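You operate a simulated robot arm through the tools that you are given. There is no shell and no other tool. Be economical: measure what you need, move in short steps, check, and stop when the job is done.

Carry out the task below with a simulated two-armed robot. There is one attempt and no reset: what you move stays moved.

JOB
Put the orange wiping block on the filling grid under the tap. Take the black grease tin from the middle of the couch and leave it on the head of the couch. Put the 5.00 mm soft foam pad from the middle of the couch on top of the white sheet and the 9.50 mm soft foam pad on top of the orange cone. Take the oil tin on the head of the couch and put it away on the top of the tool cart. Put the gel pot in the sink. Open the lever-side armrest. The order is free. Set down upright: orange wiping block, gel pot.

It is judged by the outcome, as a careful person would: the job done as asked, and still so three seconds after it is handed in. It fails if anything else is knocked over, pushed out of place, dropped, spilled or broken. Flat cloth is picked up by pressing the open fingertips on it (5 to 10 N) and closing them slowly along it; thin cloth reads only 2 to 8 mm in the jaws.

ROBOT AND FRAMES
Two 7-joint arms with fingered hands on one trunk, on a base that drives. Base frame: it is fixed to the floor where the robot stands at the start and does not move with it; the origin is under the middle of the robot, x ahead of it, y to its left, z up; the surface under the hand at the start is at about z = 70. Lengths are in cm, angles in degrees, forces in N, time in s.
The left shoulder is at the start at [4, 14.6, 108], the right one opposite. With the tool pointing down near the work surface each hand reaches from about 28 to 72 cm from the robot's upright axis, wherever it stands, measured 20 degrees to its own side. Places, roughly: filling grid under the tap (15x18 cm) [252, 38, 88]; gel pot [250, -25, 100]; grease tin [75, 0, 75]; head of the couch [70, -70, 70]; lever-side armrest [-270, 30, 70]; oil tin [75, -50, 75]; orange cone (9x9x12 cm) [90, 60, 70]; orange wiping block (7x5x8 cm) [50, -20, 70]; sink [250, 40, 70]; soft foam pad [75, 25, 75]; top of the tool cart (50x24 cm) [-254, -210, 80]; white sheet (15x10x4 cm) [80, 40, 70]. Payload 4 kg a hand.
The TCP of each hand is the grasp point between the finger pads, 2.6 cm short of the fingertips. In the tool frame z runs along the fingers and y along their closing line. The gripper opens to 14.8 cm. The gripper's body begins 7.3 cm behind the TCP. The gripper is a hand of 3 fingers: y runs from the thumb to the fingers, the wrist lies at [0, 0, -22.4] in the tool frame, and closing takes about 1.5 s.
Orientation is that of the tool frame in the base frame, as [roll, pitch, yaw] about the fixed x, y, z axes, in that order (R = Rz(yaw) Ry(pitch) Rx(roll)). With the fingers straight down and closing along the base's y, the tool's x points along the base's -x, its y along +y and its z along -z.

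CONTROLS
- The arms move only by the tool jog_arm. It takes "left_rows", "right_rows" or both (then of equal length, played together; a hand with none holds still); each is one flat list of numbers, 7 for each row, row after row: the turn, a rotation vector about the tool's x, y, z in rad, then the shift along the tool's x, y, z in cm, then the finger opening in cm, from 0 to 14.8. In form: [wx, wy, wz, dx, dy, dz, hand, wx, wy, wz, dx, dy, dz, hand, ...]. A call has 1 to 12 rows; each row is the pose to reach, as a shift and turn from the pose commanded when the call began, along the tool's axes at that moment. Each row takes 0.2 s and may step no farther than 5 cm and 8.6 degrees from the row before; otherwise, or with a gripper value out of range, the whole call is refused. Where a pose cannot be reached the arm comes as near as it can. A force on the tool above 40 N (or 10 N above the force at the start of the call, whichever is more), or a blocked arm, ends the call early, and 0.2 s more pass. Each finger travels about 10.8 cm/s and halts on what it meets, pressing with about 33 N; the grip force reading is that of the motor and also rises with nothing between the fingers. The clock runs only during rows and for 0.2 s after the last one: add rows that repeat a pose to give the fingers time. The reply holds the time, the measured pose of the TCP, the force on the tool along the base axes, the opening and the grip force, in the units named above and with some noise, with the torque about the TCP (base axes, N m) and any sound that the robot's microphone picked up.
- Cameras (640 x 400 px; columns grow to the right, rows downward): "scene" is now at [10.56, -1.01, 130.75]; the picture's right is [-0.11, -0.99, 0.00], its down [-0.61, 0.07, -0.79] and it looks along [0.78, -0.08, -0.62] (base axes); focal length 270 px, centre (320, 200). "left" rides on the left gripper at [-6.8, -3.9, -9] in its tool frame; the picture's right is [0.50, -0.87, 0.00], its down [0.66, 0.38, -0.65] and it looks along [0.57, 0.33, 0.76] (tool axes); focal length 222 px, centre (320, 200). "right" rides on the right gripper at [6.8, -3.9, -9] in its tool frame; the picture's right is [0.50, 0.87, 0.00], its down [-0.66, 0.38, -0.65] and it looks along [-0.57, 0.33, 0.76] (tool axes); focal length 222 px, centre (320, 200).
- capture(camera): a new picture of that camera. No time passes.
- move_column(by): slides the trunk up (or, below 0, down) by that many cm; the arms and the scene camera ride with it, the base frame stays. It gives what a move gives, with no picture.
- drive_base(legs): drives the robot by 1 to 6 legs, each [ahead, left, turn to the left] in cm, cm and degrees, along the robot's own axes; the way and the turn of a leg run together, so that a leg with both is an arc; at most 150 cm and 180 degrees a leg. The arms and the cameras ride along, it lands a little off, and it stops where it bumps. It gives what a move gives.
- grasp_type(shape, hand): the hand has 3 fingers and takes this shape, open, in about a second: jaw (thumb against the fingers, like two jaws); tri (thumb and two fingers); tip (a fingertip pinch); poke (one finger out to press); point (the index stretched); flat (the hand flat); cup (the hand cupped); fist (a fist). The gripper value then closes the fingers along that shape, each until it touches; the sizes above hold for jaw. It gives what a move gives, with no picture.
- turn_head(pan, tilt): turns the head with the scene camera to pan (to the left, within 86 degrees either way) and tilt (down, from -29 to 69), counted from straight ahead of the robot. It gives what a move gives.
- measure_at(camera, pixels): there is no depth. For up to 12 entries [column, row, z] of the newest picture of that camera ("zoom" is the newest enlarged one), the place [x, y] in the base frame at which the ray of that pixel passes the height z, good to about 0.2 cm. No time passes.
- close_up(camera, box): a new picture of the part [left, top, right, bottom] of that camera's present view, enlarged. No time passes.
- job_done(): hands the job in; it is judged then, once.

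Work in short steps. Measure before you move; look again where a grasp or a placing could have gone wrong, and mend it. You have 131 turns and 154 pictures in all, those below and enlarged ones among them. Open the grippers and draw the arms clear of the work before you hand the job in, unless the task says otherwise.

The tools are called after "Emit:" as name(argument=value, ...) on one line, values as JSON. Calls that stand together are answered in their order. jog_arm: Moves the arms, as the interface text tells. Its arguments: {"type":"object","properties":{"left_rows":{"type":"array"},"right_rows":{"type":"array"}},"required":[]} The other tools are called the same way: move_column (by) slides the trunk up or down; grasp_type (shape, hand) gives the hand a shape; drive_base (legs) drives the base; turn_head (pan, tilt) turns the head that bears the scene camera; capture (camera) takes a picture; measure_at (camera, pixels) gives the place at which the rays of pixels pass given heights; close_up (camera, box) takes an enlarged picture of a part of a camera's view; job_done () hands the job in.

At the start:

```text
time: 0.0
left_eef_pos: [55.54, 24.71, 102.99]
left_tcp_rot: [180.0, -0.1, -179.9]
left_wrist_force: [0.0, 0.1, 0.3]
left_wrist_torque: [-0.01, 0.01, 0.0]
left_grip_width: 14.81
left_finger_force: 0.0
left_shape: jaw
right_eef_pos: [40.62, -19.45, 100.1]
right_tcp_rot: [-180.0, 0.0, -179.9]
right_wrist_force: [-0.1, -0.2, 0.3]
right_wrist_torque: [0.0, 0.02, 0.04]
right_grip_width: 14.79
right_finger_force: 0.1
right_shape: jaw
trunk travel left (down, up): [-25.0, 25.6]
robot x, y, heading: [-0.08, 0.35, 0.2]
head pan, tilt: [-6.2, 38.1]
```

scene: 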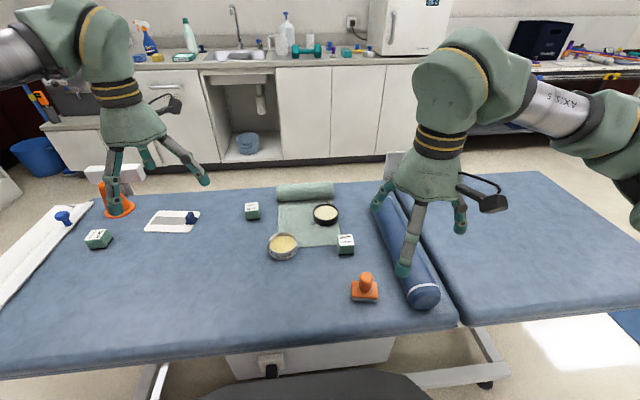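
right: 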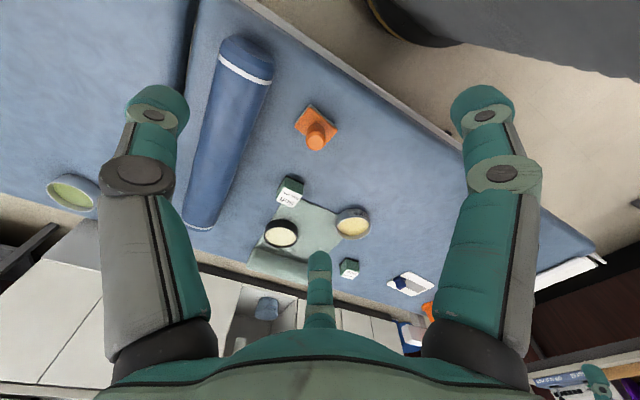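
left: 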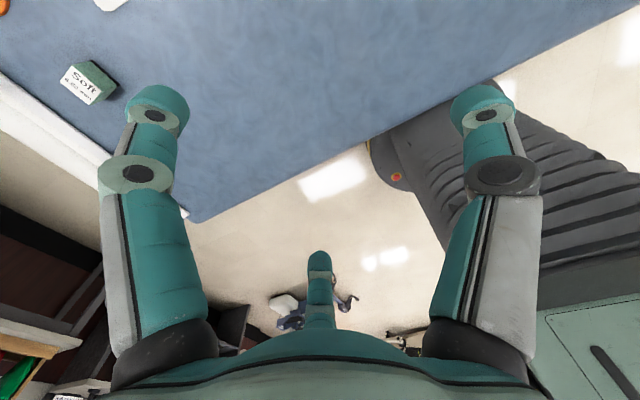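

The scene shows three foam pads (252,210), (346,243), (98,238), tins at (325,213) and (283,245), and the orange block at (364,287). I enlarge these to read the labels.

Emit:
close_up(camera="scene", box=[220, 170, 400, 310])

Emit:
close_up(camera="scene", box=[40, 150, 220, 270])

Emit:
close_up(camera="scene", box=[120, 0, 400, 100])

Emit:
close_up(camera="left", box=[0, 0, 200, 140])

```text
2.86 times, centred on (310, 240) of scene
```

zoom: 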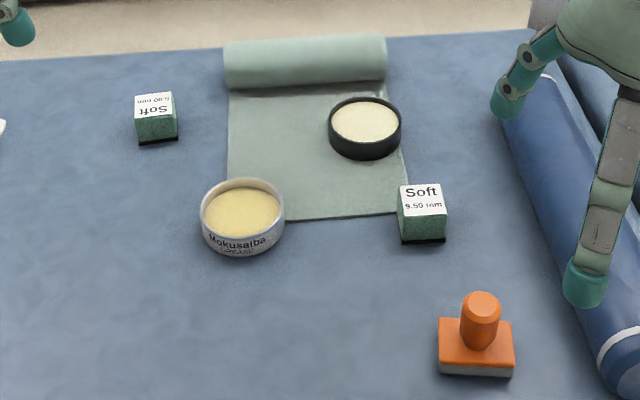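

```text
3.33 times, centred on (130, 210) of scene
```

zoom: 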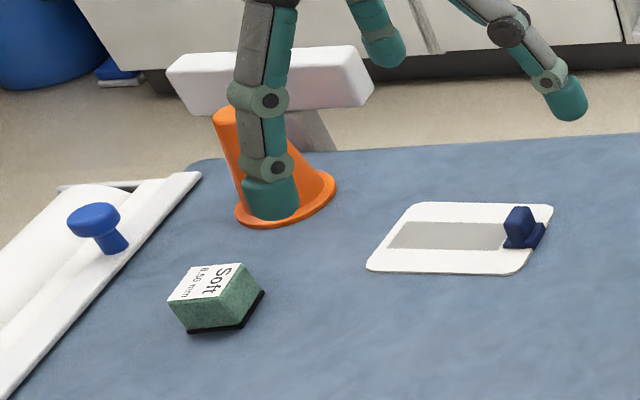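

```text
2.29 times, centred on (260, 50) of scene
```

zoom: 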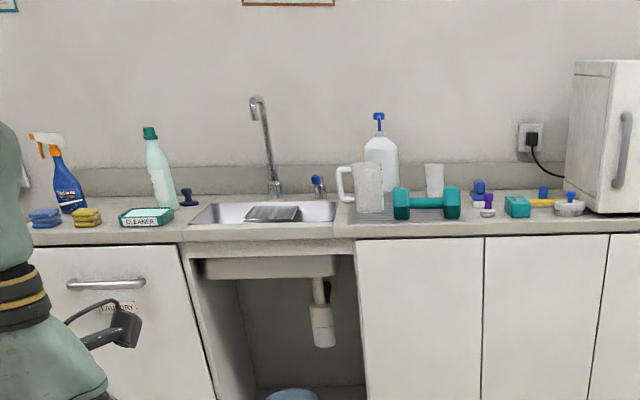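

```text
2.86 times, centred on (100, 70) of left
```

zoom: 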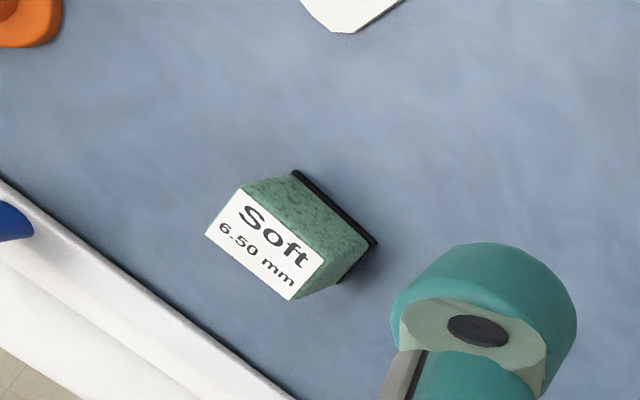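

I measure the objects' places from the scene picture: pads (252,210), (346,243), tins, block, cone and white sheet.

Emit:
measure_at(camera="scene", pixels=[[252, 206, 74], [252, 218, 70], [345, 240, 74], [346, 254, 70], [325, 211, 74], [283, 242, 74], [365, 298, 70], [364, 275, 78], [172, 220, 70], [190, 217, 72], [121, 213, 70], [325, 223, 70]])

Emit:
turn_head(pan=-35, tilt=35)

Emit:
capture(camera="scene")

```text
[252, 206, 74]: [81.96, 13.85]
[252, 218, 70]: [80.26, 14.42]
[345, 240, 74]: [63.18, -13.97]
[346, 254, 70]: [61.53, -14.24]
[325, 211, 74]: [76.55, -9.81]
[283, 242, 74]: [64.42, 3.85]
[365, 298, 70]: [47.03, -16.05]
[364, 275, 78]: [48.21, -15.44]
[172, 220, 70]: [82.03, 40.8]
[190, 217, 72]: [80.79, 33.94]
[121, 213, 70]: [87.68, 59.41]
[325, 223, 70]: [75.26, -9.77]
```

```text
time: 0.9
left_eef_pos: [55.48, 24.87, 103.05]
left_tcp_rot: [180.0, -0.1, -179.9]
left_wrist_force: [0.5, -0.3, -0.2]
left_wrist_torque: [0.0, -0.02, -0.02]
left_grip_width: 14.79
left_finger_force: 0.0
left_shape: jaw
right_eef_pos: [40.65, -19.46, 100.17]
right_tcp_rot: [-179.9, 0.0, 179.9]
right_wrist_force: [0.0, 0.4, -0.2]
right_wrist_torque: [-0.01, -0.01, 0.01]
right_grip_width: 14.8
right_finger_force: 0.1
right_shape: jaw
trunk travel left (down, up): [-25.0, 25.6]
robot x, y, heading: [0.1, -0.27, -0.2]
head pan, tilt: [-35.0, 35.0]
```

```text
146 pictures are left
```

scene: 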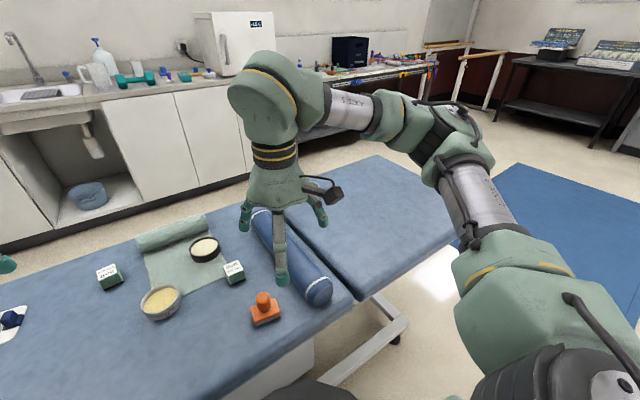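

The 9.50 pad is at about (62.3,-14.1), within the right hand's reach. I move the right hand above it with an opening of 8 and look through its camera.

Emit:
jog_arm(right_rows=[0, 0, 0, -3.6, 0.9, 2, 12, 0, 0, 0, -7.2, 1.8, 4, 10, 0, 0, 0, -10.8, 2.7, 6, 8, 0, 0, 0, -14.4, 3.6, 8, 8, 0, 0, 0, -18, 4.5, 10, 8, 0, 0, 0, -21.7, 5.4, 12, 8, 0, 0, 0, -21.7, 5.4, 12, 8])

Emit:
capture(camera="right")

Emit:
capture(camera="scene")

```text
time: 2.5
left_eef_pos: [55.48, 24.82, 103.05]
left_tcp_rot: [180.0, 0.0, -180.0]
left_wrist_force: [0.2, -0.8, 0.2]
left_wrist_torque: [-0.02, -0.04, -0.01]
left_grip_width: 14.79
left_finger_force: 0.1
left_shape: jaw
right_eef_pos: [62.42, -14.19, 88.19]
right_tcp_rot: [-180.0, 0.1, -180.0]
right_wrist_force: [0.2, -0.4, 0.3]
right_wrist_torque: [0.01, -0.02, -0.03]
right_grip_width: 8.07
right_finger_force: 0.1
right_shape: jaw
trunk travel left (down, up): [-25.0, 25.6]
robot x, y, heading: [0.1, -0.19, 0.0]
head pan, tilt: [-35.0, 35.0]
```

```text
145 pictures are left
```

right: 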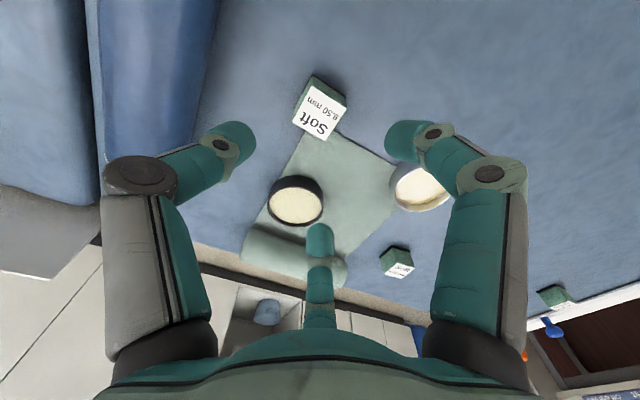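

```text
144 pictures are left
```

scene: 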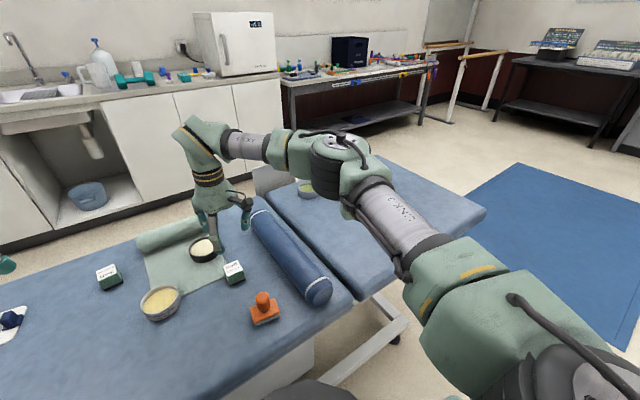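

The pad sits right under the TCP (318,108). I enlarge the labels to make sure of the numbers.

Emit:
close_up(camera="right", box=[280, 60, 360, 150])

Emit:
close_up(camera="right", box=[370, 235, 430, 285])

Emit:
measure_at(camera="right", pixels=[[308, 83, 74], [347, 100, 74], [326, 140, 74], [292, 123, 74], [346, 107, 70], [317, 74, 70]])

```text
4.44 times, centred on (320, 105) of right
```

zoom: 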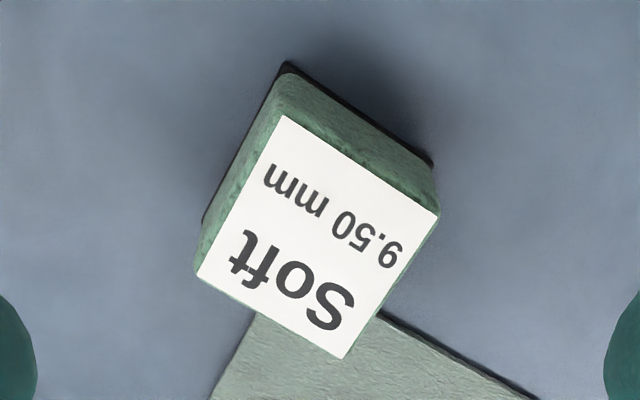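

```text
8.00 times, centred on (400, 260) of right
```

zoom: 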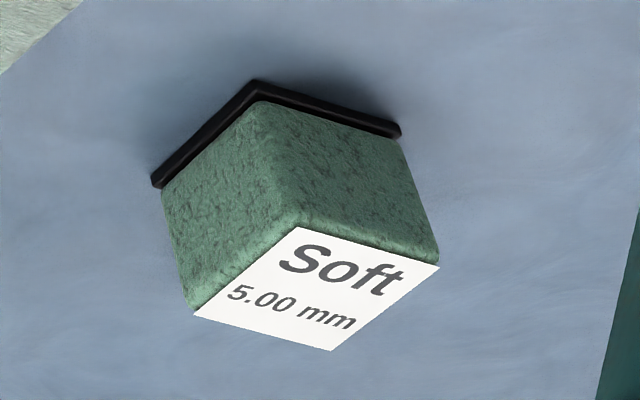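

```text
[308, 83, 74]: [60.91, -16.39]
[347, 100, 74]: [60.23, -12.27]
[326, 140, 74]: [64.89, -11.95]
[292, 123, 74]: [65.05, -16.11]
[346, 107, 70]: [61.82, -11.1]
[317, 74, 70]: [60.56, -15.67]
```

Both numbers are confirmed: 9.50 mm here and 5.00 mm at the other one. I go down over the 9.50 pad and close.

Emit:
jog_arm(right_rows=[0, 0, 0, -0.2, 0, 4.5, 8, 0, 0, 0, -0.2, 0, 9, 8, 0, 0, 0, -0.2, 0, 12.5, 8, 0, 0, 0, -0.2, 0, 14.6, 8, 0, 0, 0, -0.2, 0, 14.9, 8, 0, 0, 0, -0.2, 0, 14.9, 6, 0, 0, 0, -0.2, 0, 14.9, 4, 0, 0, 0, -0.2, 0, 14.9, 3, 0, 0, 0, -0.2, 0, 14.9, 3, 0, 0, 0, -0.2, 0, 14.9, 3])

Emit:
capture(camera="right")

```text
time: 4.7
left_eef_pos: [55.51, 24.78, 103.01]
left_tcp_rot: [-180.0, -0.1, 180.0]
left_wrist_force: [0.3, 0.2, 0.9]
left_wrist_torque: [0.03, -0.01, -0.01]
left_grip_width: 14.79
left_finger_force: 0.0
left_shape: jaw
right_eef_pos: [62.69, -14.1, 73.19]
right_tcp_rot: [-180.0, -0.1, -180.0]
right_wrist_force: [-0.6, 0.8, 0.8]
right_wrist_torque: [-0.02, 0.01, -0.01]
right_grip_width: 4.32
right_finger_force: 33.0
right_shape: jaw
trunk travel left (down, up): [-25.0, 25.6]
robot x, y, heading: [-0.03, 0.05, 0.2]
head pan, tilt: [-35.0, 35.0]
```

```text
141 pictures are left
```

right: 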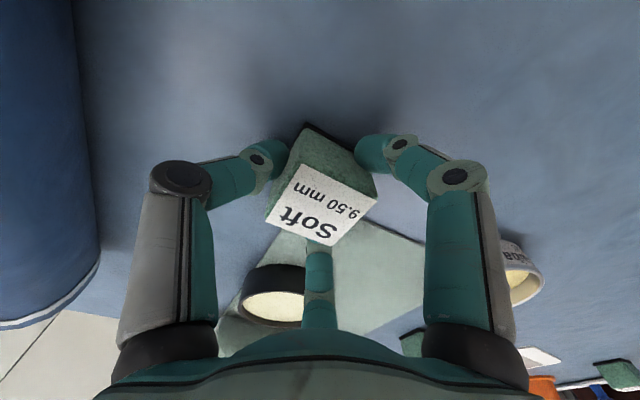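

Gripped (4.3 cm, 33 N). I lift it and look down at the couch edge and robot base to see how far I can drive ahead.

Emit:
jog_arm(right_rows=[0, 0, 0, 0, 0, -4, 3, 0, 0, 0, 0, 0, -8, 3, 0, 0, 0, 0, 0, -12, 3, 0, 0, 0, 4, 0, -15, 3, 0, 0, 0, 8, 0, -18, 3, 0, 0, 0, 12, 0, -20, 3, 0, 0, 0, 12, 0, -20, 3])

Emit:
turn_head(pan=10, tilt=55)

Emit:
capture(camera="scene")

```text
time: 6.3
left_eef_pos: [55.48, 24.81, 103.06]
left_tcp_rot: [-180.0, 0.0, -179.9]
left_wrist_force: [0.5, 0.6, -0.2]
left_wrist_torque: [0.01, -0.01, -0.01]
left_grip_width: 14.79
left_finger_force: 0.2
left_shape: jaw
right_eef_pos: [50.74, -13.95, 93.34]
right_tcp_rot: [180.0, -0.1, 180.0]
right_wrist_force: [0.6, 0.0, 0.5]
right_wrist_torque: [0.01, 0.04, -0.01]
right_grip_width: 4.28
right_finger_force: 32.7
right_shape: jaw
trunk travel left (down, up): [-25.0, 25.6]
robot x, y, heading: [-0.21, 0.26, 0.1]
head pan, tilt: [-35.0, 35.0]
```

```text
time: 7.5
left_eef_pos: [55.67, 24.86, 103.0]
left_tcp_rot: [-179.9, -0.1, -180.0]
left_wrist_force: [-0.1, 0.7, -0.4]
left_wrist_torque: [0.03, 0.03, -0.01]
left_grip_width: 14.79
left_finger_force: 0.0
left_shape: jaw
right_eef_pos: [50.72, -14.01, 93.41]
right_tcp_rot: [180.0, 0.0, -180.0]
right_wrist_force: [0.2, 0.0, -0.3]
right_wrist_torque: [-0.02, -0.02, -0.01]
right_grip_width: 4.29
right_finger_force: 33.0
right_shape: jaw
trunk travel left (down, up): [-25.0, 25.6]
robot x, y, heading: [-0.09, -0.17, -0.1]
head pan, tilt: [10.0, 55.0]
```

```text
140 pictures are left
```

scene: 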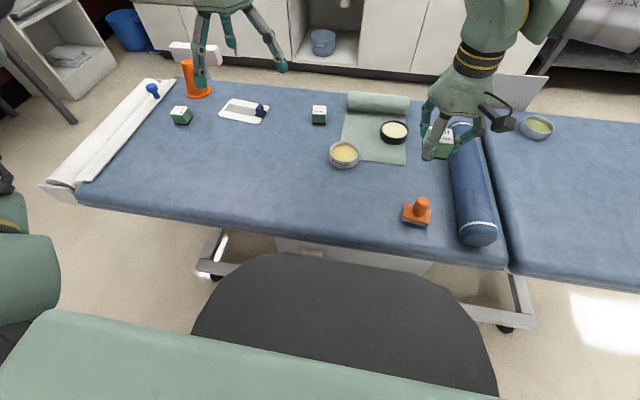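

I measure the couch edge, the base front, the oil tin and the cone in this view.

Emit:
measure_at(camera="scene", pixels=[[300, 240, 70], [290, 254, 30], [290, 254, 15], [290, 254, 60], [538, 124, 74], [538, 138, 70], [187, 62, 82], [200, 93, 70], [508, 268, 70], [80, 203, 70], [503, 115, 70], [220, 262, 10]])

Emit:
close_up(camera="scene", box=[140, 30, 300, 140])

Emit:
close_up(camera="scene", box=[440, 60, 640, 200])

```text
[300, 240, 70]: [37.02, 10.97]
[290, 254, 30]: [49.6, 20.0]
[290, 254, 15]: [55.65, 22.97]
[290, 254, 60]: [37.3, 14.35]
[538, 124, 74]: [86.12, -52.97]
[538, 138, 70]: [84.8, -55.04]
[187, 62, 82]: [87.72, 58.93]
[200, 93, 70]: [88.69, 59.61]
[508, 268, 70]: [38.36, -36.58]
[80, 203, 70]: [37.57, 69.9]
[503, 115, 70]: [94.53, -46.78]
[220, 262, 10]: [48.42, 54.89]
```

```text
3.64 times, centred on (220, 85) of scene
```

zoom: 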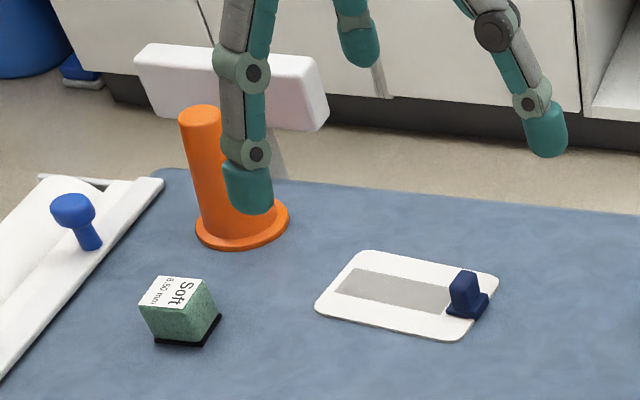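

```text
2.86 times, centred on (540, 130) of scene
```

zoom: 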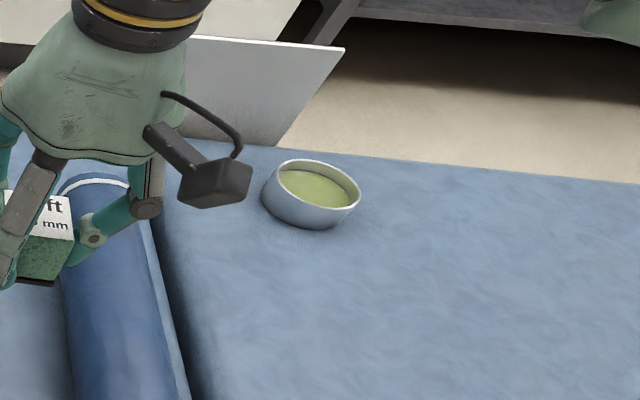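

To judge the robot base's size I look with the left camera, which showed it beside the couch edge.

Emit:
capture(camera="left")

Emit:
measure_at(camera="left", pixels=[[373, 150, 70], [373, 150, 40], [373, 150, 20], [400, 175, 70], [400, 175, 40], [400, 175, 20], [495, 85, 70], [430, 215, 30]])

```text
137 pictures are left
```

left: 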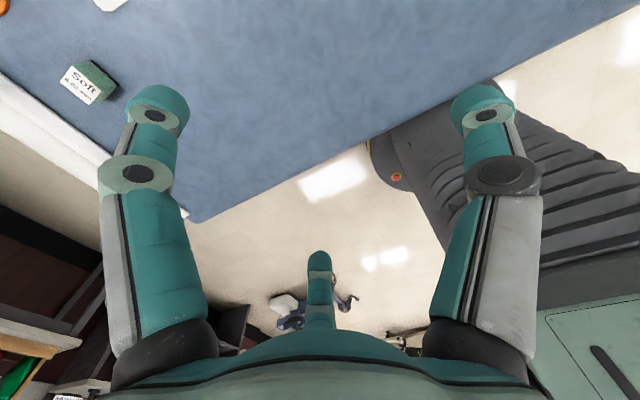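

```text
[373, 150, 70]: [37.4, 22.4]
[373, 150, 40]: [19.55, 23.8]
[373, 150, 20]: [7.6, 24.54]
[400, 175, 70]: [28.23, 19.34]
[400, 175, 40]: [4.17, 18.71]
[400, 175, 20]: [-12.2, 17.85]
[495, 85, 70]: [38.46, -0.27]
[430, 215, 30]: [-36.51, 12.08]
```

The base already slides partly under the couch. I try a short 8 cm drive ahead and check whether it bumps.

Emit:
drive_base(legs=[[8, 0, 0]])

```text
time: 8.5
left_eef_pos: [63.64, 24.75, 102.95]
left_tcp_rot: [-180.0, 0.1, -179.9]
left_wrist_force: [0.4, -0.2, 0.2]
left_wrist_torque: [0.03, 0.03, 0.0]
left_grip_width: 14.78
left_finger_force: 0.0
left_shape: jaw
right_eef_pos: [58.62, -14.01, 93.34]
right_tcp_rot: [179.9, 0.1, 180.0]
right_wrist_force: [-0.7, 0.6, -1.3]
right_wrist_torque: [-0.02, 0.05, 0.0]
right_grip_width: 4.28
right_finger_force: 33.5
right_shape: jaw
trunk travel left (down, up): [-25.0, 25.6]
robot x, y, heading: [7.96, 0.06, -0.1]
head pan, tilt: [10.0, 55.0]
```

No bump. The left hand now goes above the 5.00 pad at about (81.2,14.1) for a look.

Emit:
jog_arm(left_rows=[0, 0, 0, -2.9, -1.8, 2.5, 12, 0, 0, 0, -5.8, -3.6, 5, 10, 0, 0, 0, -8.7, -5.4, 7.5, 8, 0, 0, 0, -11.6, -7.2, 10, 8, 0, 0, 0, -14.5, -9, 12.5, 8, 0, 0, 0, -17.4, -10.6, 15, 8, 0, 0, 0, -17.4, -10.6, 15, 8])

Emit:
capture(camera="left")

```text
time: 10.1
left_eef_pos: [75.87, 12.2, 88.88]
left_tcp_rot: [-179.9, 0.2, 179.9]
left_wrist_force: [1.0, 0.6, -0.3]
left_wrist_torque: [-0.01, -0.03, 0.01]
left_grip_width: 8.03
left_finger_force: 0.0
left_shape: jaw
left hand out of reach, approached as far as the arm can: row 5, 6, 7
right_eef_pos: [58.64, -13.86, 93.27]
right_tcp_rot: [-180.0, 0.0, -180.0]
right_wrist_force: [-0.6, 0.5, -0.9]
right_wrist_torque: [-0.02, -0.02, -0.01]
right_grip_width: 4.29
right_finger_force: 32.8
right_shape: jaw
trunk travel left (down, up): [-25.0, 25.6]
robot x, y, heading: [8.28, -0.46, 0.1]
head pan, tilt: [10.0, 55.0]
```

```text
136 pictures are left
```

left: 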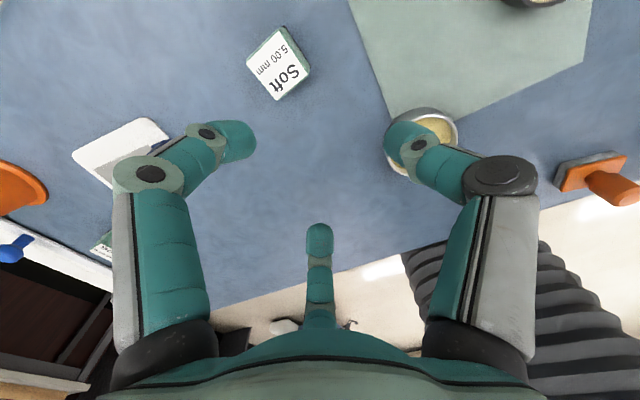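

The pad is just out of reach; I drive a further 8 cm ahead and 8 cm left.

Emit:
drive_base(legs=[[8, 8, 0]])

Emit:
capture(camera="left")

Emit:
capture(camera="scene")

```text
time: 11.4
left_eef_pos: [83.53, 19.6, 88.97]
left_tcp_rot: [-179.9, 0.1, 179.7]
left_wrist_force: [0.0, 0.4, -0.9]
left_wrist_torque: [-0.01, 0.02, -0.03]
left_grip_width: 8.04
left_finger_force: 0.0
left_shape: jaw
right_eef_pos: [65.81, -6.56, 93.25]
right_tcp_rot: [-179.9, -0.1, 179.6]
right_wrist_force: [-0.2, 0.2, -1.0]
right_wrist_torque: [-0.01, 0.01, -0.01]
right_grip_width: 4.27
right_finger_force: 32.5
right_shape: jaw
trunk travel left (down, up): [-25.0, 25.6]
robot x, y, heading: [15.44, 7.69, -0.3]
head pan, tilt: [10.0, 55.0]
stopped in leg 1: the robot was blocked; the commanded pose is now the measured one
```

```text
135 pictures are left
```

left: 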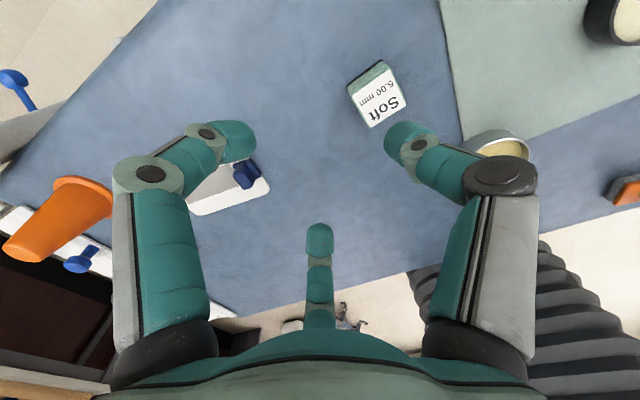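

```text
134 pictures are left
```

scene: 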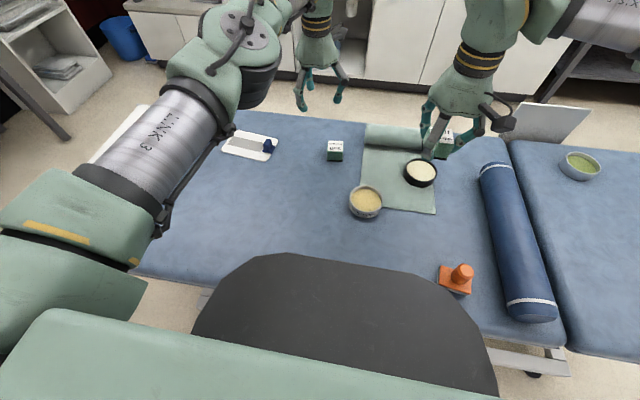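

The base is blocked at x=15.4, which is the limit. I measure pad corners and check that the things on the couch have not shifted.

Emit:
measure_at(camera="left", pixels=[[354, 93, 74], [391, 69, 74], [408, 103, 74], [371, 127, 74], [348, 84, 70], [382, 60, 70]])

Emit:
measure_at(camera="scene", pixels=[[421, 170, 74], [365, 200, 74], [335, 146, 74], [580, 162, 74], [250, 146, 70], [232, 137, 70], [272, 152, 70], [455, 285, 70]])

```text
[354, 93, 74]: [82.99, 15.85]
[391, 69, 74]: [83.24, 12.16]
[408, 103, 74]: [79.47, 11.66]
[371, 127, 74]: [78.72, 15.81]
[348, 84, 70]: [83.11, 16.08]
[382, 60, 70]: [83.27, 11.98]
```

```text
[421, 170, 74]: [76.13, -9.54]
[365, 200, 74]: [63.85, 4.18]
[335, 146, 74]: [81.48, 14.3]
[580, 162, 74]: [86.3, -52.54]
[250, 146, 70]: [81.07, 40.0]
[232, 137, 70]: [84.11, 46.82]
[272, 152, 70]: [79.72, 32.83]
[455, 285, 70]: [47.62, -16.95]
```

Nothing shifted. The pad's centre is (81.1,13.9); the left hand goes over and down and grips it.

Emit:
jog_arm(left_rows=[0, 0, 0, 1.2, -2.8, 3, 8, 0, 0, 0, 2.4, -5.65, 5, 8, 0, 0, 0, 2.4, -5.65, 9, 8, 0, 0, 0, 2.4, -5.65, 13, 8, 0, 0, 0, 2.4, -5.65, 15.7, 8, 0, 0, 0, 2.4, -5.65, 15.7, 6, 0, 0, 0, 2.4, -5.65, 15.7, 4, 0, 0, 0, 2.4, -5.65, 15.7, 3, 0, 0, 0, 2.4, -5.65, 15.7, 3, 0, 0, 0, 2.4, -5.65, 15.7, 3])

Emit:
capture(camera="left")

```text
time: 13.6
left_eef_pos: [80.97, 13.87, 73.32]
left_tcp_rot: [180.0, 0.1, 179.7]
left_wrist_force: [0.0, -0.4, 0.3]
left_wrist_torque: [-0.02, 0.01, -0.04]
left_grip_width: 4.18
left_finger_force: 33.0
left_shape: jaw
right_eef_pos: [65.83, -6.76, 93.4]
right_tcp_rot: [-180.0, 0.0, 179.6]
right_wrist_force: [0.3, 0.5, -0.6]
right_wrist_torque: [0.03, -0.04, 0.0]
right_grip_width: 4.29
right_finger_force: 33.3
right_shape: jaw
trunk travel left (down, up): [-25.0, 25.6]
robot x, y, heading: [15.28, 8.01, -0.4]
head pan, tilt: [10.0, 55.0]
```

```text
133 pictures are left
```

left: 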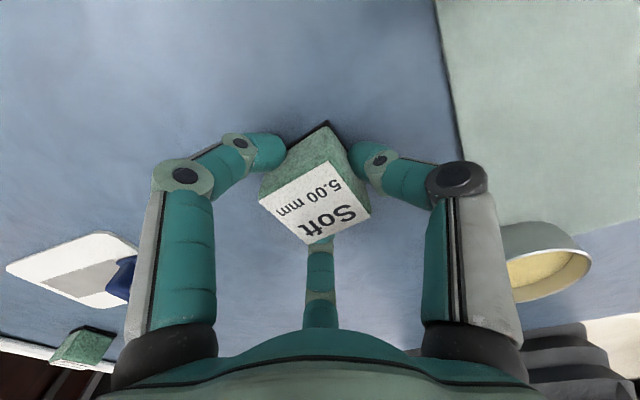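

Gripped. I lift 16 cm and drive back 3 and left 28 cm so both the sheet and the cone come in reach.

Emit:
jog_arm(left_rows=[0, 0, 0, 0, 0, -4, 3, 0, 0, 0, 0, 0, -8, 3, 0, 0, 0, 0, 0, -12, 3, 0, 0, 0, 0, 0, -16, 3, 0, 0, 0, 0, 0, -16, 3])

Emit:
drive_base(legs=[[-3, 0, 0], [0, 28, 0]])

Emit:
capture(camera="left")

Emit:
capture(camera="scene")

```text
time: 14.8
left_eef_pos: [80.76, 13.71, 89.23]
left_tcp_rot: [-179.8, 0.1, 179.6]
left_wrist_force: [0.5, -0.8, -0.2]
left_wrist_torque: [0.02, 0.01, -0.03]
left_grip_width: 4.21
left_finger_force: 32.4
left_shape: jaw
right_eef_pos: [65.8, -6.74, 93.35]
right_tcp_rot: [-180.0, -0.1, 179.6]
right_wrist_force: [-0.1, 0.2, -0.7]
right_wrist_torque: [0.02, -0.01, 0.03]
right_grip_width: 4.28
right_finger_force: 32.9
right_shape: jaw
trunk travel left (down, up): [-25.0, 25.6]
robot x, y, heading: [15.19, 7.55, -0.7]
head pan, tilt: [10.0, 55.0]
```

```text
time: 17.2
left_eef_pos: [77.78, 42.76, 89.3]
left_tcp_rot: [-180.0, 0.2, -179.9]
left_wrist_force: [-0.1, -0.8, 0.0]
left_wrist_torque: [0.0, 0.01, -0.04]
left_grip_width: 4.16
left_finger_force: 32.9
left_shape: jaw
right_eef_pos: [63.09, 22.16, 93.41]
right_tcp_rot: [179.9, 0.0, -180.0]
right_wrist_force: [0.2, -0.3, -0.3]
right_wrist_torque: [-0.02, 0.0, -0.04]
right_grip_width: 4.3
right_finger_force: 33.1
right_shape: jaw
trunk travel left (down, up): [-25.0, 25.6]
robot x, y, heading: [12.5, 36.21, 0.1]
head pan, tilt: [10.0, 55.0]
```

```text
132 pictures are left
```

left: 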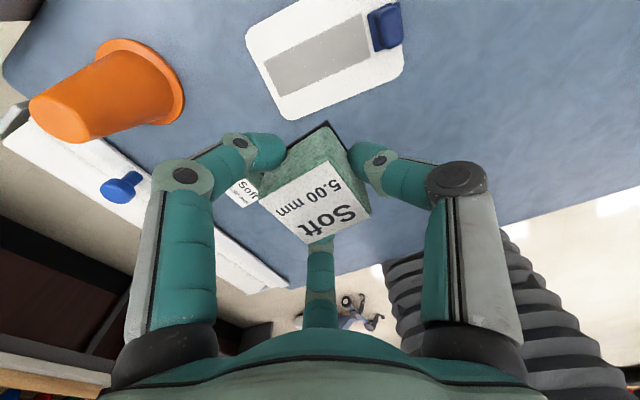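

```text
131 pictures are left
```

scene: 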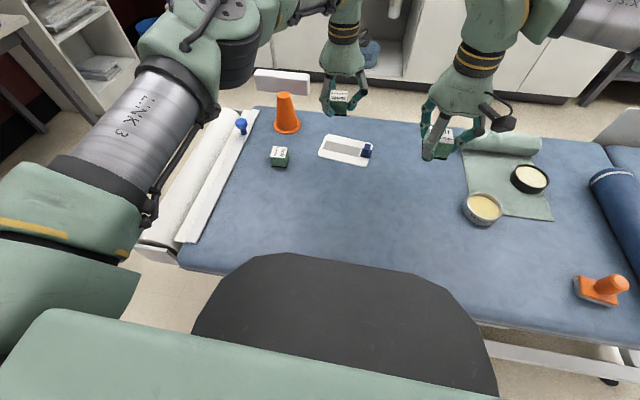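

Now at y=36. I measure the sheet, its blue clip and the cone in both pictures.

Emit:
measure_at(camera="left", pixels=[[246, 40, 70], [290, 118, 70], [403, 72, 70], [320, 52, 70], [388, 45, 71]])

Emit:
measure_at(camera="scene", pixels=[[319, 154, 70], [326, 136, 70], [365, 165, 70], [372, 144, 70], [284, 96, 82], [287, 127, 70]])

Emit:
close_up(camera="scene", box=[230, 80, 390, 180])

```text
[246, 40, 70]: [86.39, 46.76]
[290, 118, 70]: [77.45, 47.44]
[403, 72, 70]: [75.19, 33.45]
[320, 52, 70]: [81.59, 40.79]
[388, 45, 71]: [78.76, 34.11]
```

```text
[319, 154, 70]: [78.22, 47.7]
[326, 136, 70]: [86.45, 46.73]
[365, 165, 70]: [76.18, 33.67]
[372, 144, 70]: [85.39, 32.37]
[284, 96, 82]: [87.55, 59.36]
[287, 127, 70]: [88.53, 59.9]
```

```text
4.00 times, centred on (310, 130) of scene
```

zoom: 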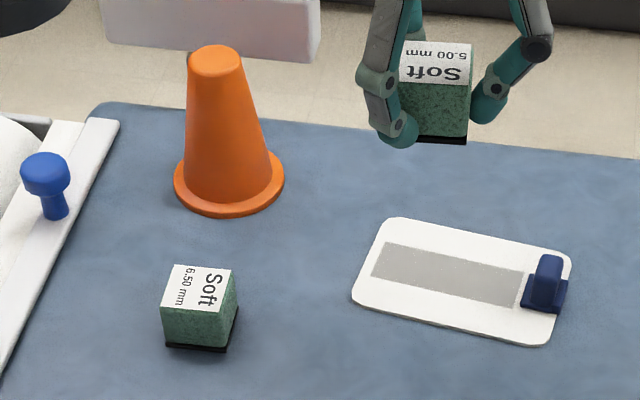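

The pad goes to about (82,42.3) on the sheet, clear of the clip. I lower in steps, ending in small ones.

Emit:
jog_arm(left_rows=[0, 0, 0, -2.1, -0.2, 4, 3, 0, 0, 0, -4.2, -0.45, 8, 3, 0, 0, 0, -4.2, -0.45, 12, 3, 0, 0, 0, -4.2, -0.45, 14, 3, 0, 0, 0, -4.2, -0.45, 15, 3, 0, 0, 0, -4.2, -0.45, 15.5, 3, 0, 0, 0, -4.2, -0.45, 15.5, 3])

Emit:
capture(camera="left")

```text
time: 18.8
left_eef_pos: [78.2, 41.51, 75.31]
left_tcp_rot: [-179.9, 0.1, 180.0]
left_wrist_force: [-0.7, 0.3, 0.5]
left_wrist_torque: [0.0, 0.02, 0.02]
left_grip_width: 4.14
left_finger_force: 32.9
left_shape: jaw
left hand out of reach, approached as far as the arm can: row 1, 2, 3, 4, 5, 6, 7
right_eef_pos: [63.1, 22.11, 93.41]
right_tcp_rot: [180.0, -0.1, -180.0]
right_wrist_force: [-0.3, 0.2, 0.3]
right_wrist_torque: [-0.01, 0.0, 0.02]
right_grip_width: 4.3
right_finger_force: 32.7
right_shape: jaw
trunk travel left (down, up): [-25.0, 25.6]
robot x, y, heading: [12.54, 36.16, -0.1]
head pan, tilt: [10.0, 55.0]
```

```text
129 pictures are left
```

left: 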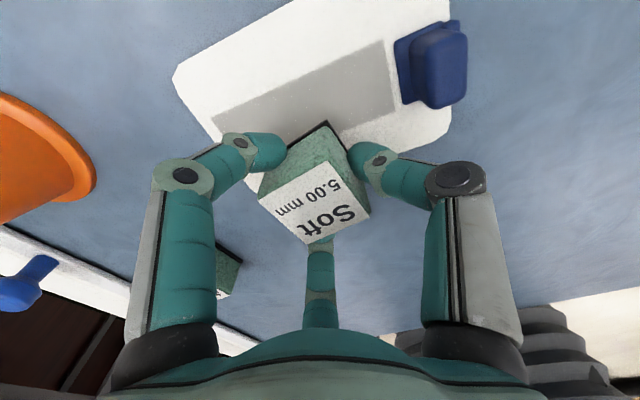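

Just short at x=78.2. The pad hangs about 2 cm clear, so I drive 3.3 cm ahead.

Emit:
drive_base(legs=[[3.2, 1, 0]])

```text
time: 19.9
left_eef_pos: [81.22, 42.39, 75.2]
left_tcp_rot: [-180.0, 0.0, -180.0]
left_wrist_force: [0.4, 0.3, 0.3]
left_wrist_torque: [0.02, 0.03, 0.02]
left_grip_width: 4.12
left_finger_force: 32.7
left_shape: jaw
right_eef_pos: [66.11, 22.94, 93.26]
right_tcp_rot: [-179.9, -0.2, 179.9]
right_wrist_force: [0.1, -0.5, -1.2]
right_wrist_torque: [-0.02, 0.03, 0.0]
right_grip_width: 4.31
right_finger_force: 33.1
right_shape: jaw
trunk travel left (down, up): [-25.0, 25.6]
robot x, y, heading: [15.3, 36.53, 0.2]
head pan, tilt: [10.0, 55.0]
stopped in leg 1: the robot was blocked; the commanded pose is now the measured one
```

The pad is now over (81.2,42.4); I lower gently and watch the force.

Emit:
jog_arm(left_rows=[0, 0, 0, 0, 0, 0.7, 3, 0, 0, 0, 0, 0, 1.2, 3, 0, 0, 0, 0, 0, 1.5, 3, 0, 0, 0, 0, 0, 1.5, 3])

Emit:
capture(camera="left")

Emit:
close_up(camera="scene", box=[230, 80, 390, 180])

```text
time: 20.9
left_eef_pos: [80.75, 42.3, 73.95]
left_tcp_rot: [-180.0, 0.3, 179.9]
left_wrist_force: [0.8, -0.7, -0.3]
left_wrist_torque: [0.02, -0.02, 0.01]
left_grip_width: 4.13
left_finger_force: 32.5
left_shape: jaw
right_eef_pos: [65.92, 22.91, 93.38]
right_tcp_rot: [-180.0, 0.0, 179.9]
right_wrist_force: [0.0, 0.2, -0.1]
right_wrist_torque: [-0.01, 0.01, 0.01]
right_grip_width: 4.31
right_finger_force: 33.2
right_shape: jaw
trunk travel left (down, up): [-25.0, 25.6]
robot x, y, heading: [15.24, 37.13, 0.2]
head pan, tilt: [10.0, 55.0]
```

```text
128 pictures are left
```

left: 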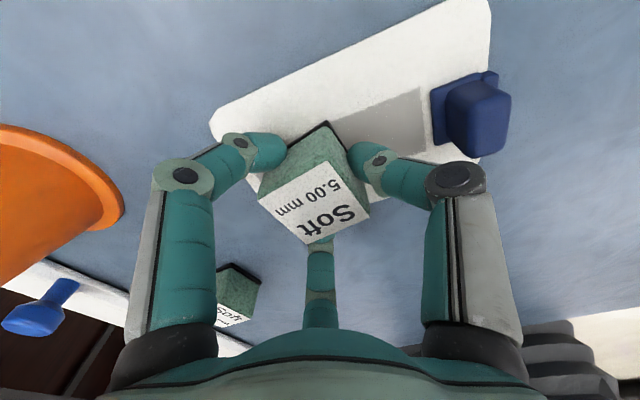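

```text
4.00 times, centred on (310, 130) of scene
```

zoom: 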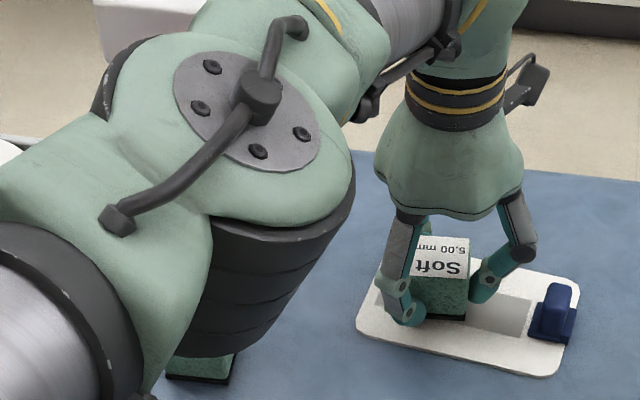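

The pad is over the sheet. I lower another 0.4 cm, then open and retreat upward.

Emit:
jog_arm(left_rows=[0, 0, 0, 0, 0, 0.2, 3, 0, 0, 0, 0, 0, 0.4, 3, 0, 0, 0, 0, 0, 0.4, 3])

```text
time: 21.6
left_eef_pos: [80.76, 42.27, 73.55]
left_tcp_rot: [179.9, 0.2, 179.8]
left_wrist_force: [-0.1, 0.3, 0.0]
left_wrist_torque: [0.0, -0.01, 0.02]
left_grip_width: 4.11
left_finger_force: 32.8
left_shape: jaw
left hand out of reach, approached as far as the arm can: row 1
right_eef_pos: [65.88, 23.0, 93.33]
right_tcp_rot: [-180.0, 0.1, 179.9]
right_wrist_force: [0.4, -0.1, -0.7]
right_wrist_torque: [-0.04, 0.0, -0.01]
right_grip_width: 4.28
right_finger_force: 32.8
right_shape: jaw
trunk travel left (down, up): [-25.0, 25.6]
robot x, y, heading: [15.25, 36.68, 0.2]
head pan, tilt: [10.0, 55.0]
```

Still no contact force; I go 0.3 cm further in small steps, then open.

Emit:
jog_arm(left_rows=[0, 0, 0, 0, 0, 0.15, 3, 0, 0, 0, 0, 0, 0.3, 3, 0, 0, 0, 0, 0, 0.3, 3])

```text
time: 22.4
left_eef_pos: [80.83, 42.38, 73.41]
left_tcp_rot: [179.9, 0.3, -179.9]
left_wrist_force: [1.3, -0.7, 9.7]
left_wrist_torque: [0.03, -0.09, -0.01]
left_grip_width: 4.17
left_finger_force: 33.1
left_shape: jaw
left hand out of reach, approached as far as the arm can: row 1, 2, 3
right_eef_pos: [65.79, 22.85, 93.33]
right_tcp_rot: [-180.0, 0.0, 179.9]
right_wrist_force: [-0.5, 0.2, -0.8]
right_wrist_torque: [-0.02, 0.0, 0.0]
right_grip_width: 4.3
right_finger_force: 32.8
right_shape: jaw
trunk travel left (down, up): [-25.0, 25.6]
robot x, y, heading: [15.17, 36.99, -0.1]
head pan, tilt: [10.0, 55.0]
```

Contact (9.7 N). I open slowly to 8 and rise.

Emit:
jog_arm(left_rows=[0, 0, 0, 0, 0, 0, 5, 0, 0, 0, 0, 0, 0, 7, 0, 0, 0, 0, 0, 0, 8, 0, 0, 0, 0, 0, 0, 8, 0, 0, 0, 0.5, 0, -4, 8, 0, 0, 0, 1, 0, -8, 8, 0, 0, 0, 3, 0, -12, 8, 0, 0, 0, 6, 0, -16, 8, 0, 0, 0, 6, 0, -16, 8])

Emit:
capture(camera="left")

```text
time: 24.4
left_eef_pos: [81.31, 41.0, 85.99]
left_tcp_rot: [180.0, 0.1, 179.9]
left_wrist_force: [0.3, 0.4, 0.0]
left_wrist_torque: [-0.04, -0.03, -0.01]
left_grip_width: 7.95
left_finger_force: 0.0
left_shape: jaw
left hand out of reach, approached as far as the arm can: row 5, 6, 7, 8, 9
right_eef_pos: [65.93, 22.89, 93.34]
right_tcp_rot: [-180.0, 0.1, 179.9]
right_wrist_force: [0.4, 0.6, -0.2]
right_wrist_torque: [-0.02, -0.01, -0.01]
right_grip_width: 4.28
right_finger_force: 33.4
right_shape: jaw
trunk travel left (down, up): [-25.0, 25.6]
robot x, y, heading: [15.42, 37.17, 0.2]
head pan, tilt: [10.0, 55.0]
```

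```text
126 pictures are left
```

left: 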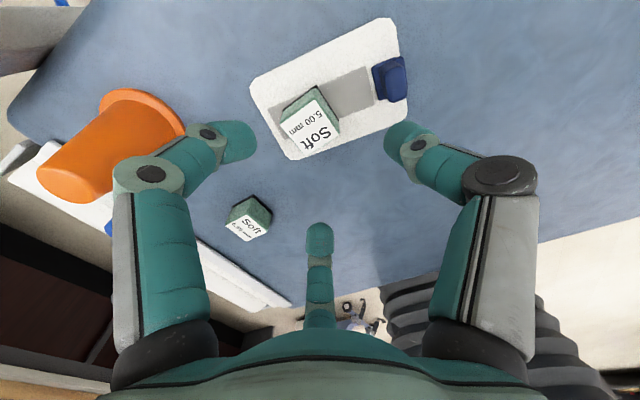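

The 5.00 pad rests on the sheet. The cone is too far for a vertical grip from this side, so I plan to go round to the sink side; I look left and right to judge the ways round the couch.

Emit:
turn_head(pan=60, tilt=35)

Emit:
capture(camera="scene")

Emit:
turn_head(pan=-55, tilt=30)

Emit:
capture(camera="scene")

```text
time: 25.6
left_eef_pos: [81.35, 41.11, 86.07]
left_tcp_rot: [-180.0, 0.1, 179.9]
left_wrist_force: [-0.1, -0.3, -0.6]
left_wrist_torque: [0.02, 0.01, 0.01]
left_grip_width: 7.95
left_finger_force: 0.0
left_shape: jaw
right_eef_pos: [65.91, 22.95, 93.26]
right_tcp_rot: [-180.0, 0.0, 179.9]
right_wrist_force: [0.9, 0.4, -0.6]
right_wrist_torque: [0.03, -0.01, -0.02]
right_grip_width: 4.27
right_finger_force: 33.2
right_shape: jaw
trunk travel left (down, up): [-25.0, 25.6]
robot x, y, heading: [15.22, 37.34, -0.1]
head pan, tilt: [60.0, 35.0]
```

```text
125 pictures are left
```

scene: 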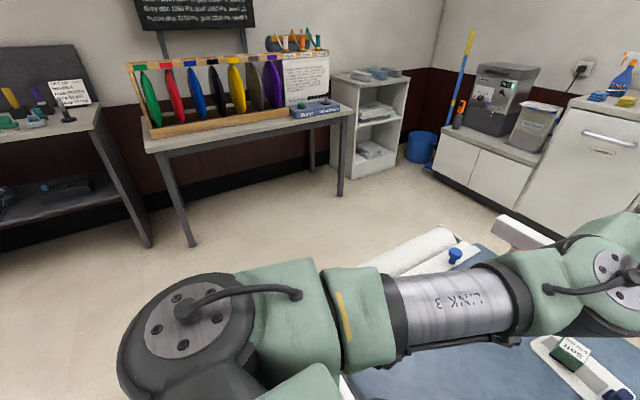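

```text
time: 27.6
left_eef_pos: [81.41, 41.17, 85.92]
left_tcp_rot: [180.0, 0.2, 179.9]
left_wrist_force: [-0.5, 0.7, 0.0]
left_wrist_torque: [0.03, 0.0, 0.03]
left_grip_width: 7.95
left_finger_force: 0.0
left_shape: jaw
right_eef_pos: [65.8, 22.96, 93.33]
right_tcp_rot: [180.0, 0.0, 179.8]
right_wrist_force: [0.2, 0.1, -0.2]
right_wrist_torque: [0.0, 0.04, -0.03]
right_grip_width: 4.31
right_finger_force: 33.5
right_shape: jaw
trunk travel left (down, up): [-25.0, 25.6]
robot x, y, heading: [15.34, 37.1, -0.1]
head pan, tilt: [-55.0, 30.0]
```

```text
124 pictures are left
```

scene: 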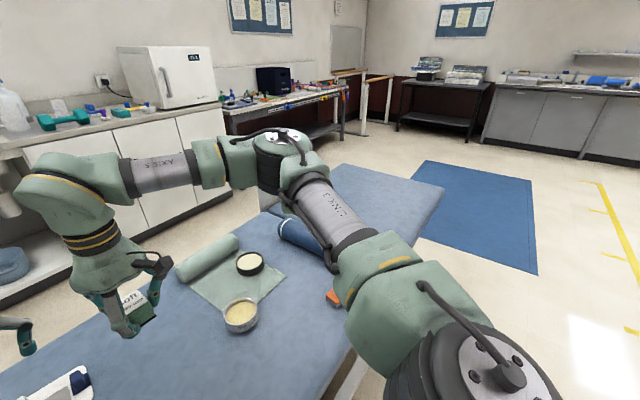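

I measure floor positions on the right-hand side of the couch.

Emit:
measure_at(camera="scene", pixels=[[443, 188, 70], [410, 235, 70], [330, 165, 70], [425, 162, 0], [530, 180, 0], [537, 273, 0], [223, 105, 85], [280, 160, 0], [240, 185, 0], [482, 150, 0]])

Emit:
turn_head(pan=60, tilt=35)

Emit:
capture(camera="scene")

Emit:
measure_at(camera="scene", pixels=[[345, 180, 0], [343, 190, 0], [190, 245, 0], [150, 247, 0], [430, 165, 0], [445, 185, 0], [495, 212, 0], [400, 250, 75], [520, 230, 80], [548, 125, 85], [370, 175, 0]])

```text
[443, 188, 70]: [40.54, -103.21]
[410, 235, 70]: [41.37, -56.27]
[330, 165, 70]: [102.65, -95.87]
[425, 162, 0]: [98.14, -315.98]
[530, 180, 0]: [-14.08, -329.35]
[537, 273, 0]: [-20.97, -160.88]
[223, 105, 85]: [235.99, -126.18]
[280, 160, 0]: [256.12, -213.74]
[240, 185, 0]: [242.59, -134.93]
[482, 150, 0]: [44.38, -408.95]
```

```text
time: 29.5
left_eef_pos: [81.48, 41.1, 86.06]
left_tcp_rot: [-180.0, 0.1, 179.8]
left_wrist_force: [-0.1, 0.9, 0.1]
left_wrist_torque: [0.01, 0.01, -0.02]
left_grip_width: 7.98
left_finger_force: 0.0
left_shape: jaw
right_eef_pos: [65.82, 22.95, 93.38]
right_tcp_rot: [-180.0, 0.0, 179.9]
right_wrist_force: [0.6, -0.1, -0.3]
right_wrist_torque: [-0.02, -0.01, -0.01]
right_grip_width: 4.3
right_finger_force: 32.7
right_shape: jaw
trunk travel left (down, up): [-25.0, 25.6]
robot x, y, heading: [15.22, 36.91, -0.0]
head pan, tilt: [60.0, 35.0]
```

```text
123 pictures are left
```

scene: 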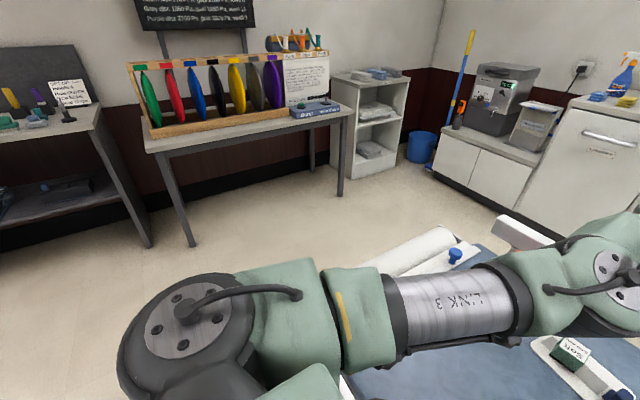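

```text
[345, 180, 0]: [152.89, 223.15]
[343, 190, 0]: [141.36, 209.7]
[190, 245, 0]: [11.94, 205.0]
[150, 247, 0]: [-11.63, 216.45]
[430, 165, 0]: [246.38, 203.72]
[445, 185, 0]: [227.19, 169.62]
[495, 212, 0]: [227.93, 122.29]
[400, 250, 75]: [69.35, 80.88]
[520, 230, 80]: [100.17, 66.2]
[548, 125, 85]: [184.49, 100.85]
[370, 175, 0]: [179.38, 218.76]
```

The left end has about 125 cm of free floor. First I fetch the orange block with the left hand: raise and pull the left hand back, then drive back and right.

Emit:
jog_arm(left_rows=[0, 0, 0, 2, 0, -4, 8, 0, 0, 0, 4, 0, -8, 8, 0, 0, 0, 8, 0, -10, 8, 0, 0, 0, 12, 0, -10, 8, 0, 0, 0, 15, 0, -10, 8])

Emit:
drive_base(legs=[[-12, 0, 0], [0, -69, 0]])

Emit:
turn_head(pan=0, tilt=50)

Emit:
capture(camera="scene")

Emit:
capture(camera="left")

```text
time: 30.7
left_eef_pos: [80.87, 40.53, 91.44]
left_tcp_rot: [180.0, 0.1, 179.9]
left_wrist_force: [0.3, 0.5, -0.1]
left_wrist_torque: [0.04, 0.03, 0.01]
left_grip_width: 7.96
left_finger_force: 0.0
left_shape: jaw
left hand out of reach, approached as far as the arm can: row 1, 2, 3, 4, 5
right_eef_pos: [65.85, 22.91, 93.24]
right_tcp_rot: [-180.0, 0.0, 179.9]
right_wrist_force: [0.6, -1.2, -0.3]
right_wrist_torque: [0.02, 0.0, -0.03]
right_grip_width: 4.29
right_finger_force: 33.3
right_shape: jaw
trunk travel left (down, up): [-25.0, 25.6]
robot x, y, heading: [15.27, 37.15, -0.2]
head pan, tilt: [60.0, 35.0]
```

```text
time: 35.3
left_eef_pos: [68.61, -27.4, 91.42]
left_tcp_rot: [-180.0, 0.1, -179.9]
left_wrist_force: [-0.3, 0.0, 0.3]
left_wrist_torque: [0.0, 0.03, -0.01]
left_grip_width: 7.97
left_finger_force: 0.0
left_shape: jaw
right_eef_pos: [53.66, -44.99, 93.26]
right_tcp_rot: [-179.9, -0.1, -179.9]
right_wrist_force: [0.5, 0.4, -0.5]
right_wrist_torque: [0.0, 0.0, 0.02]
right_grip_width: 4.24
right_finger_force: 33.1
right_shape: jaw
trunk travel left (down, up): [-25.0, 25.6]
robot x, y, heading: [3.08, -31.27, 0.1]
head pan, tilt: [60.0, 35.0]
```

```text
time: 36.6
left_eef_pos: [68.66, -27.47, 91.44]
left_tcp_rot: [179.9, 0.1, -179.9]
left_wrist_force: [0.2, -0.3, 0.9]
left_wrist_torque: [-0.02, -0.01, -0.03]
left_grip_width: 7.98
left_finger_force: 0.0
left_shape: jaw
right_eef_pos: [53.68, -44.92, 93.31]
right_tcp_rot: [180.0, 0.0, -180.0]
right_wrist_force: [0.1, 0.2, 0.1]
right_wrist_torque: [0.0, 0.01, 0.01]
right_grip_width: 4.32
right_finger_force: 33.4
right_shape: jaw
trunk travel left (down, up): [-25.0, 25.6]
robot x, y, heading: [2.83, -31.11, 0.1]
head pan, tilt: [0.0, 50.0]
```

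```text
122 pictures are left
```

scene: 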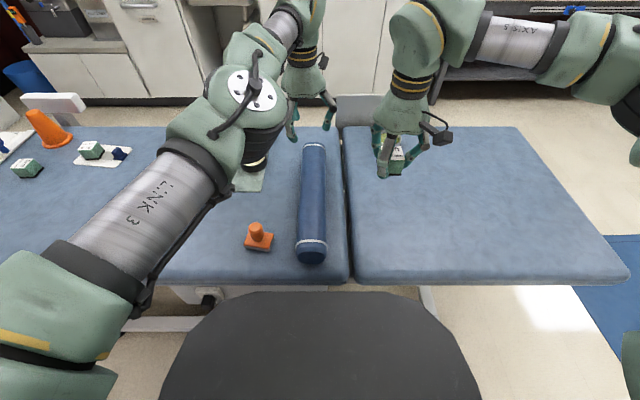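

```text
121 pictures are left
```

left: 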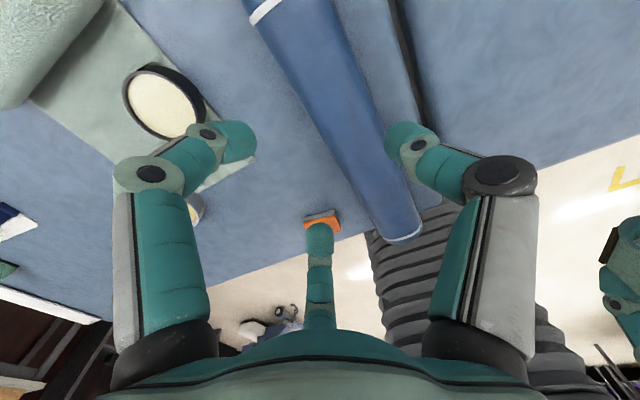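

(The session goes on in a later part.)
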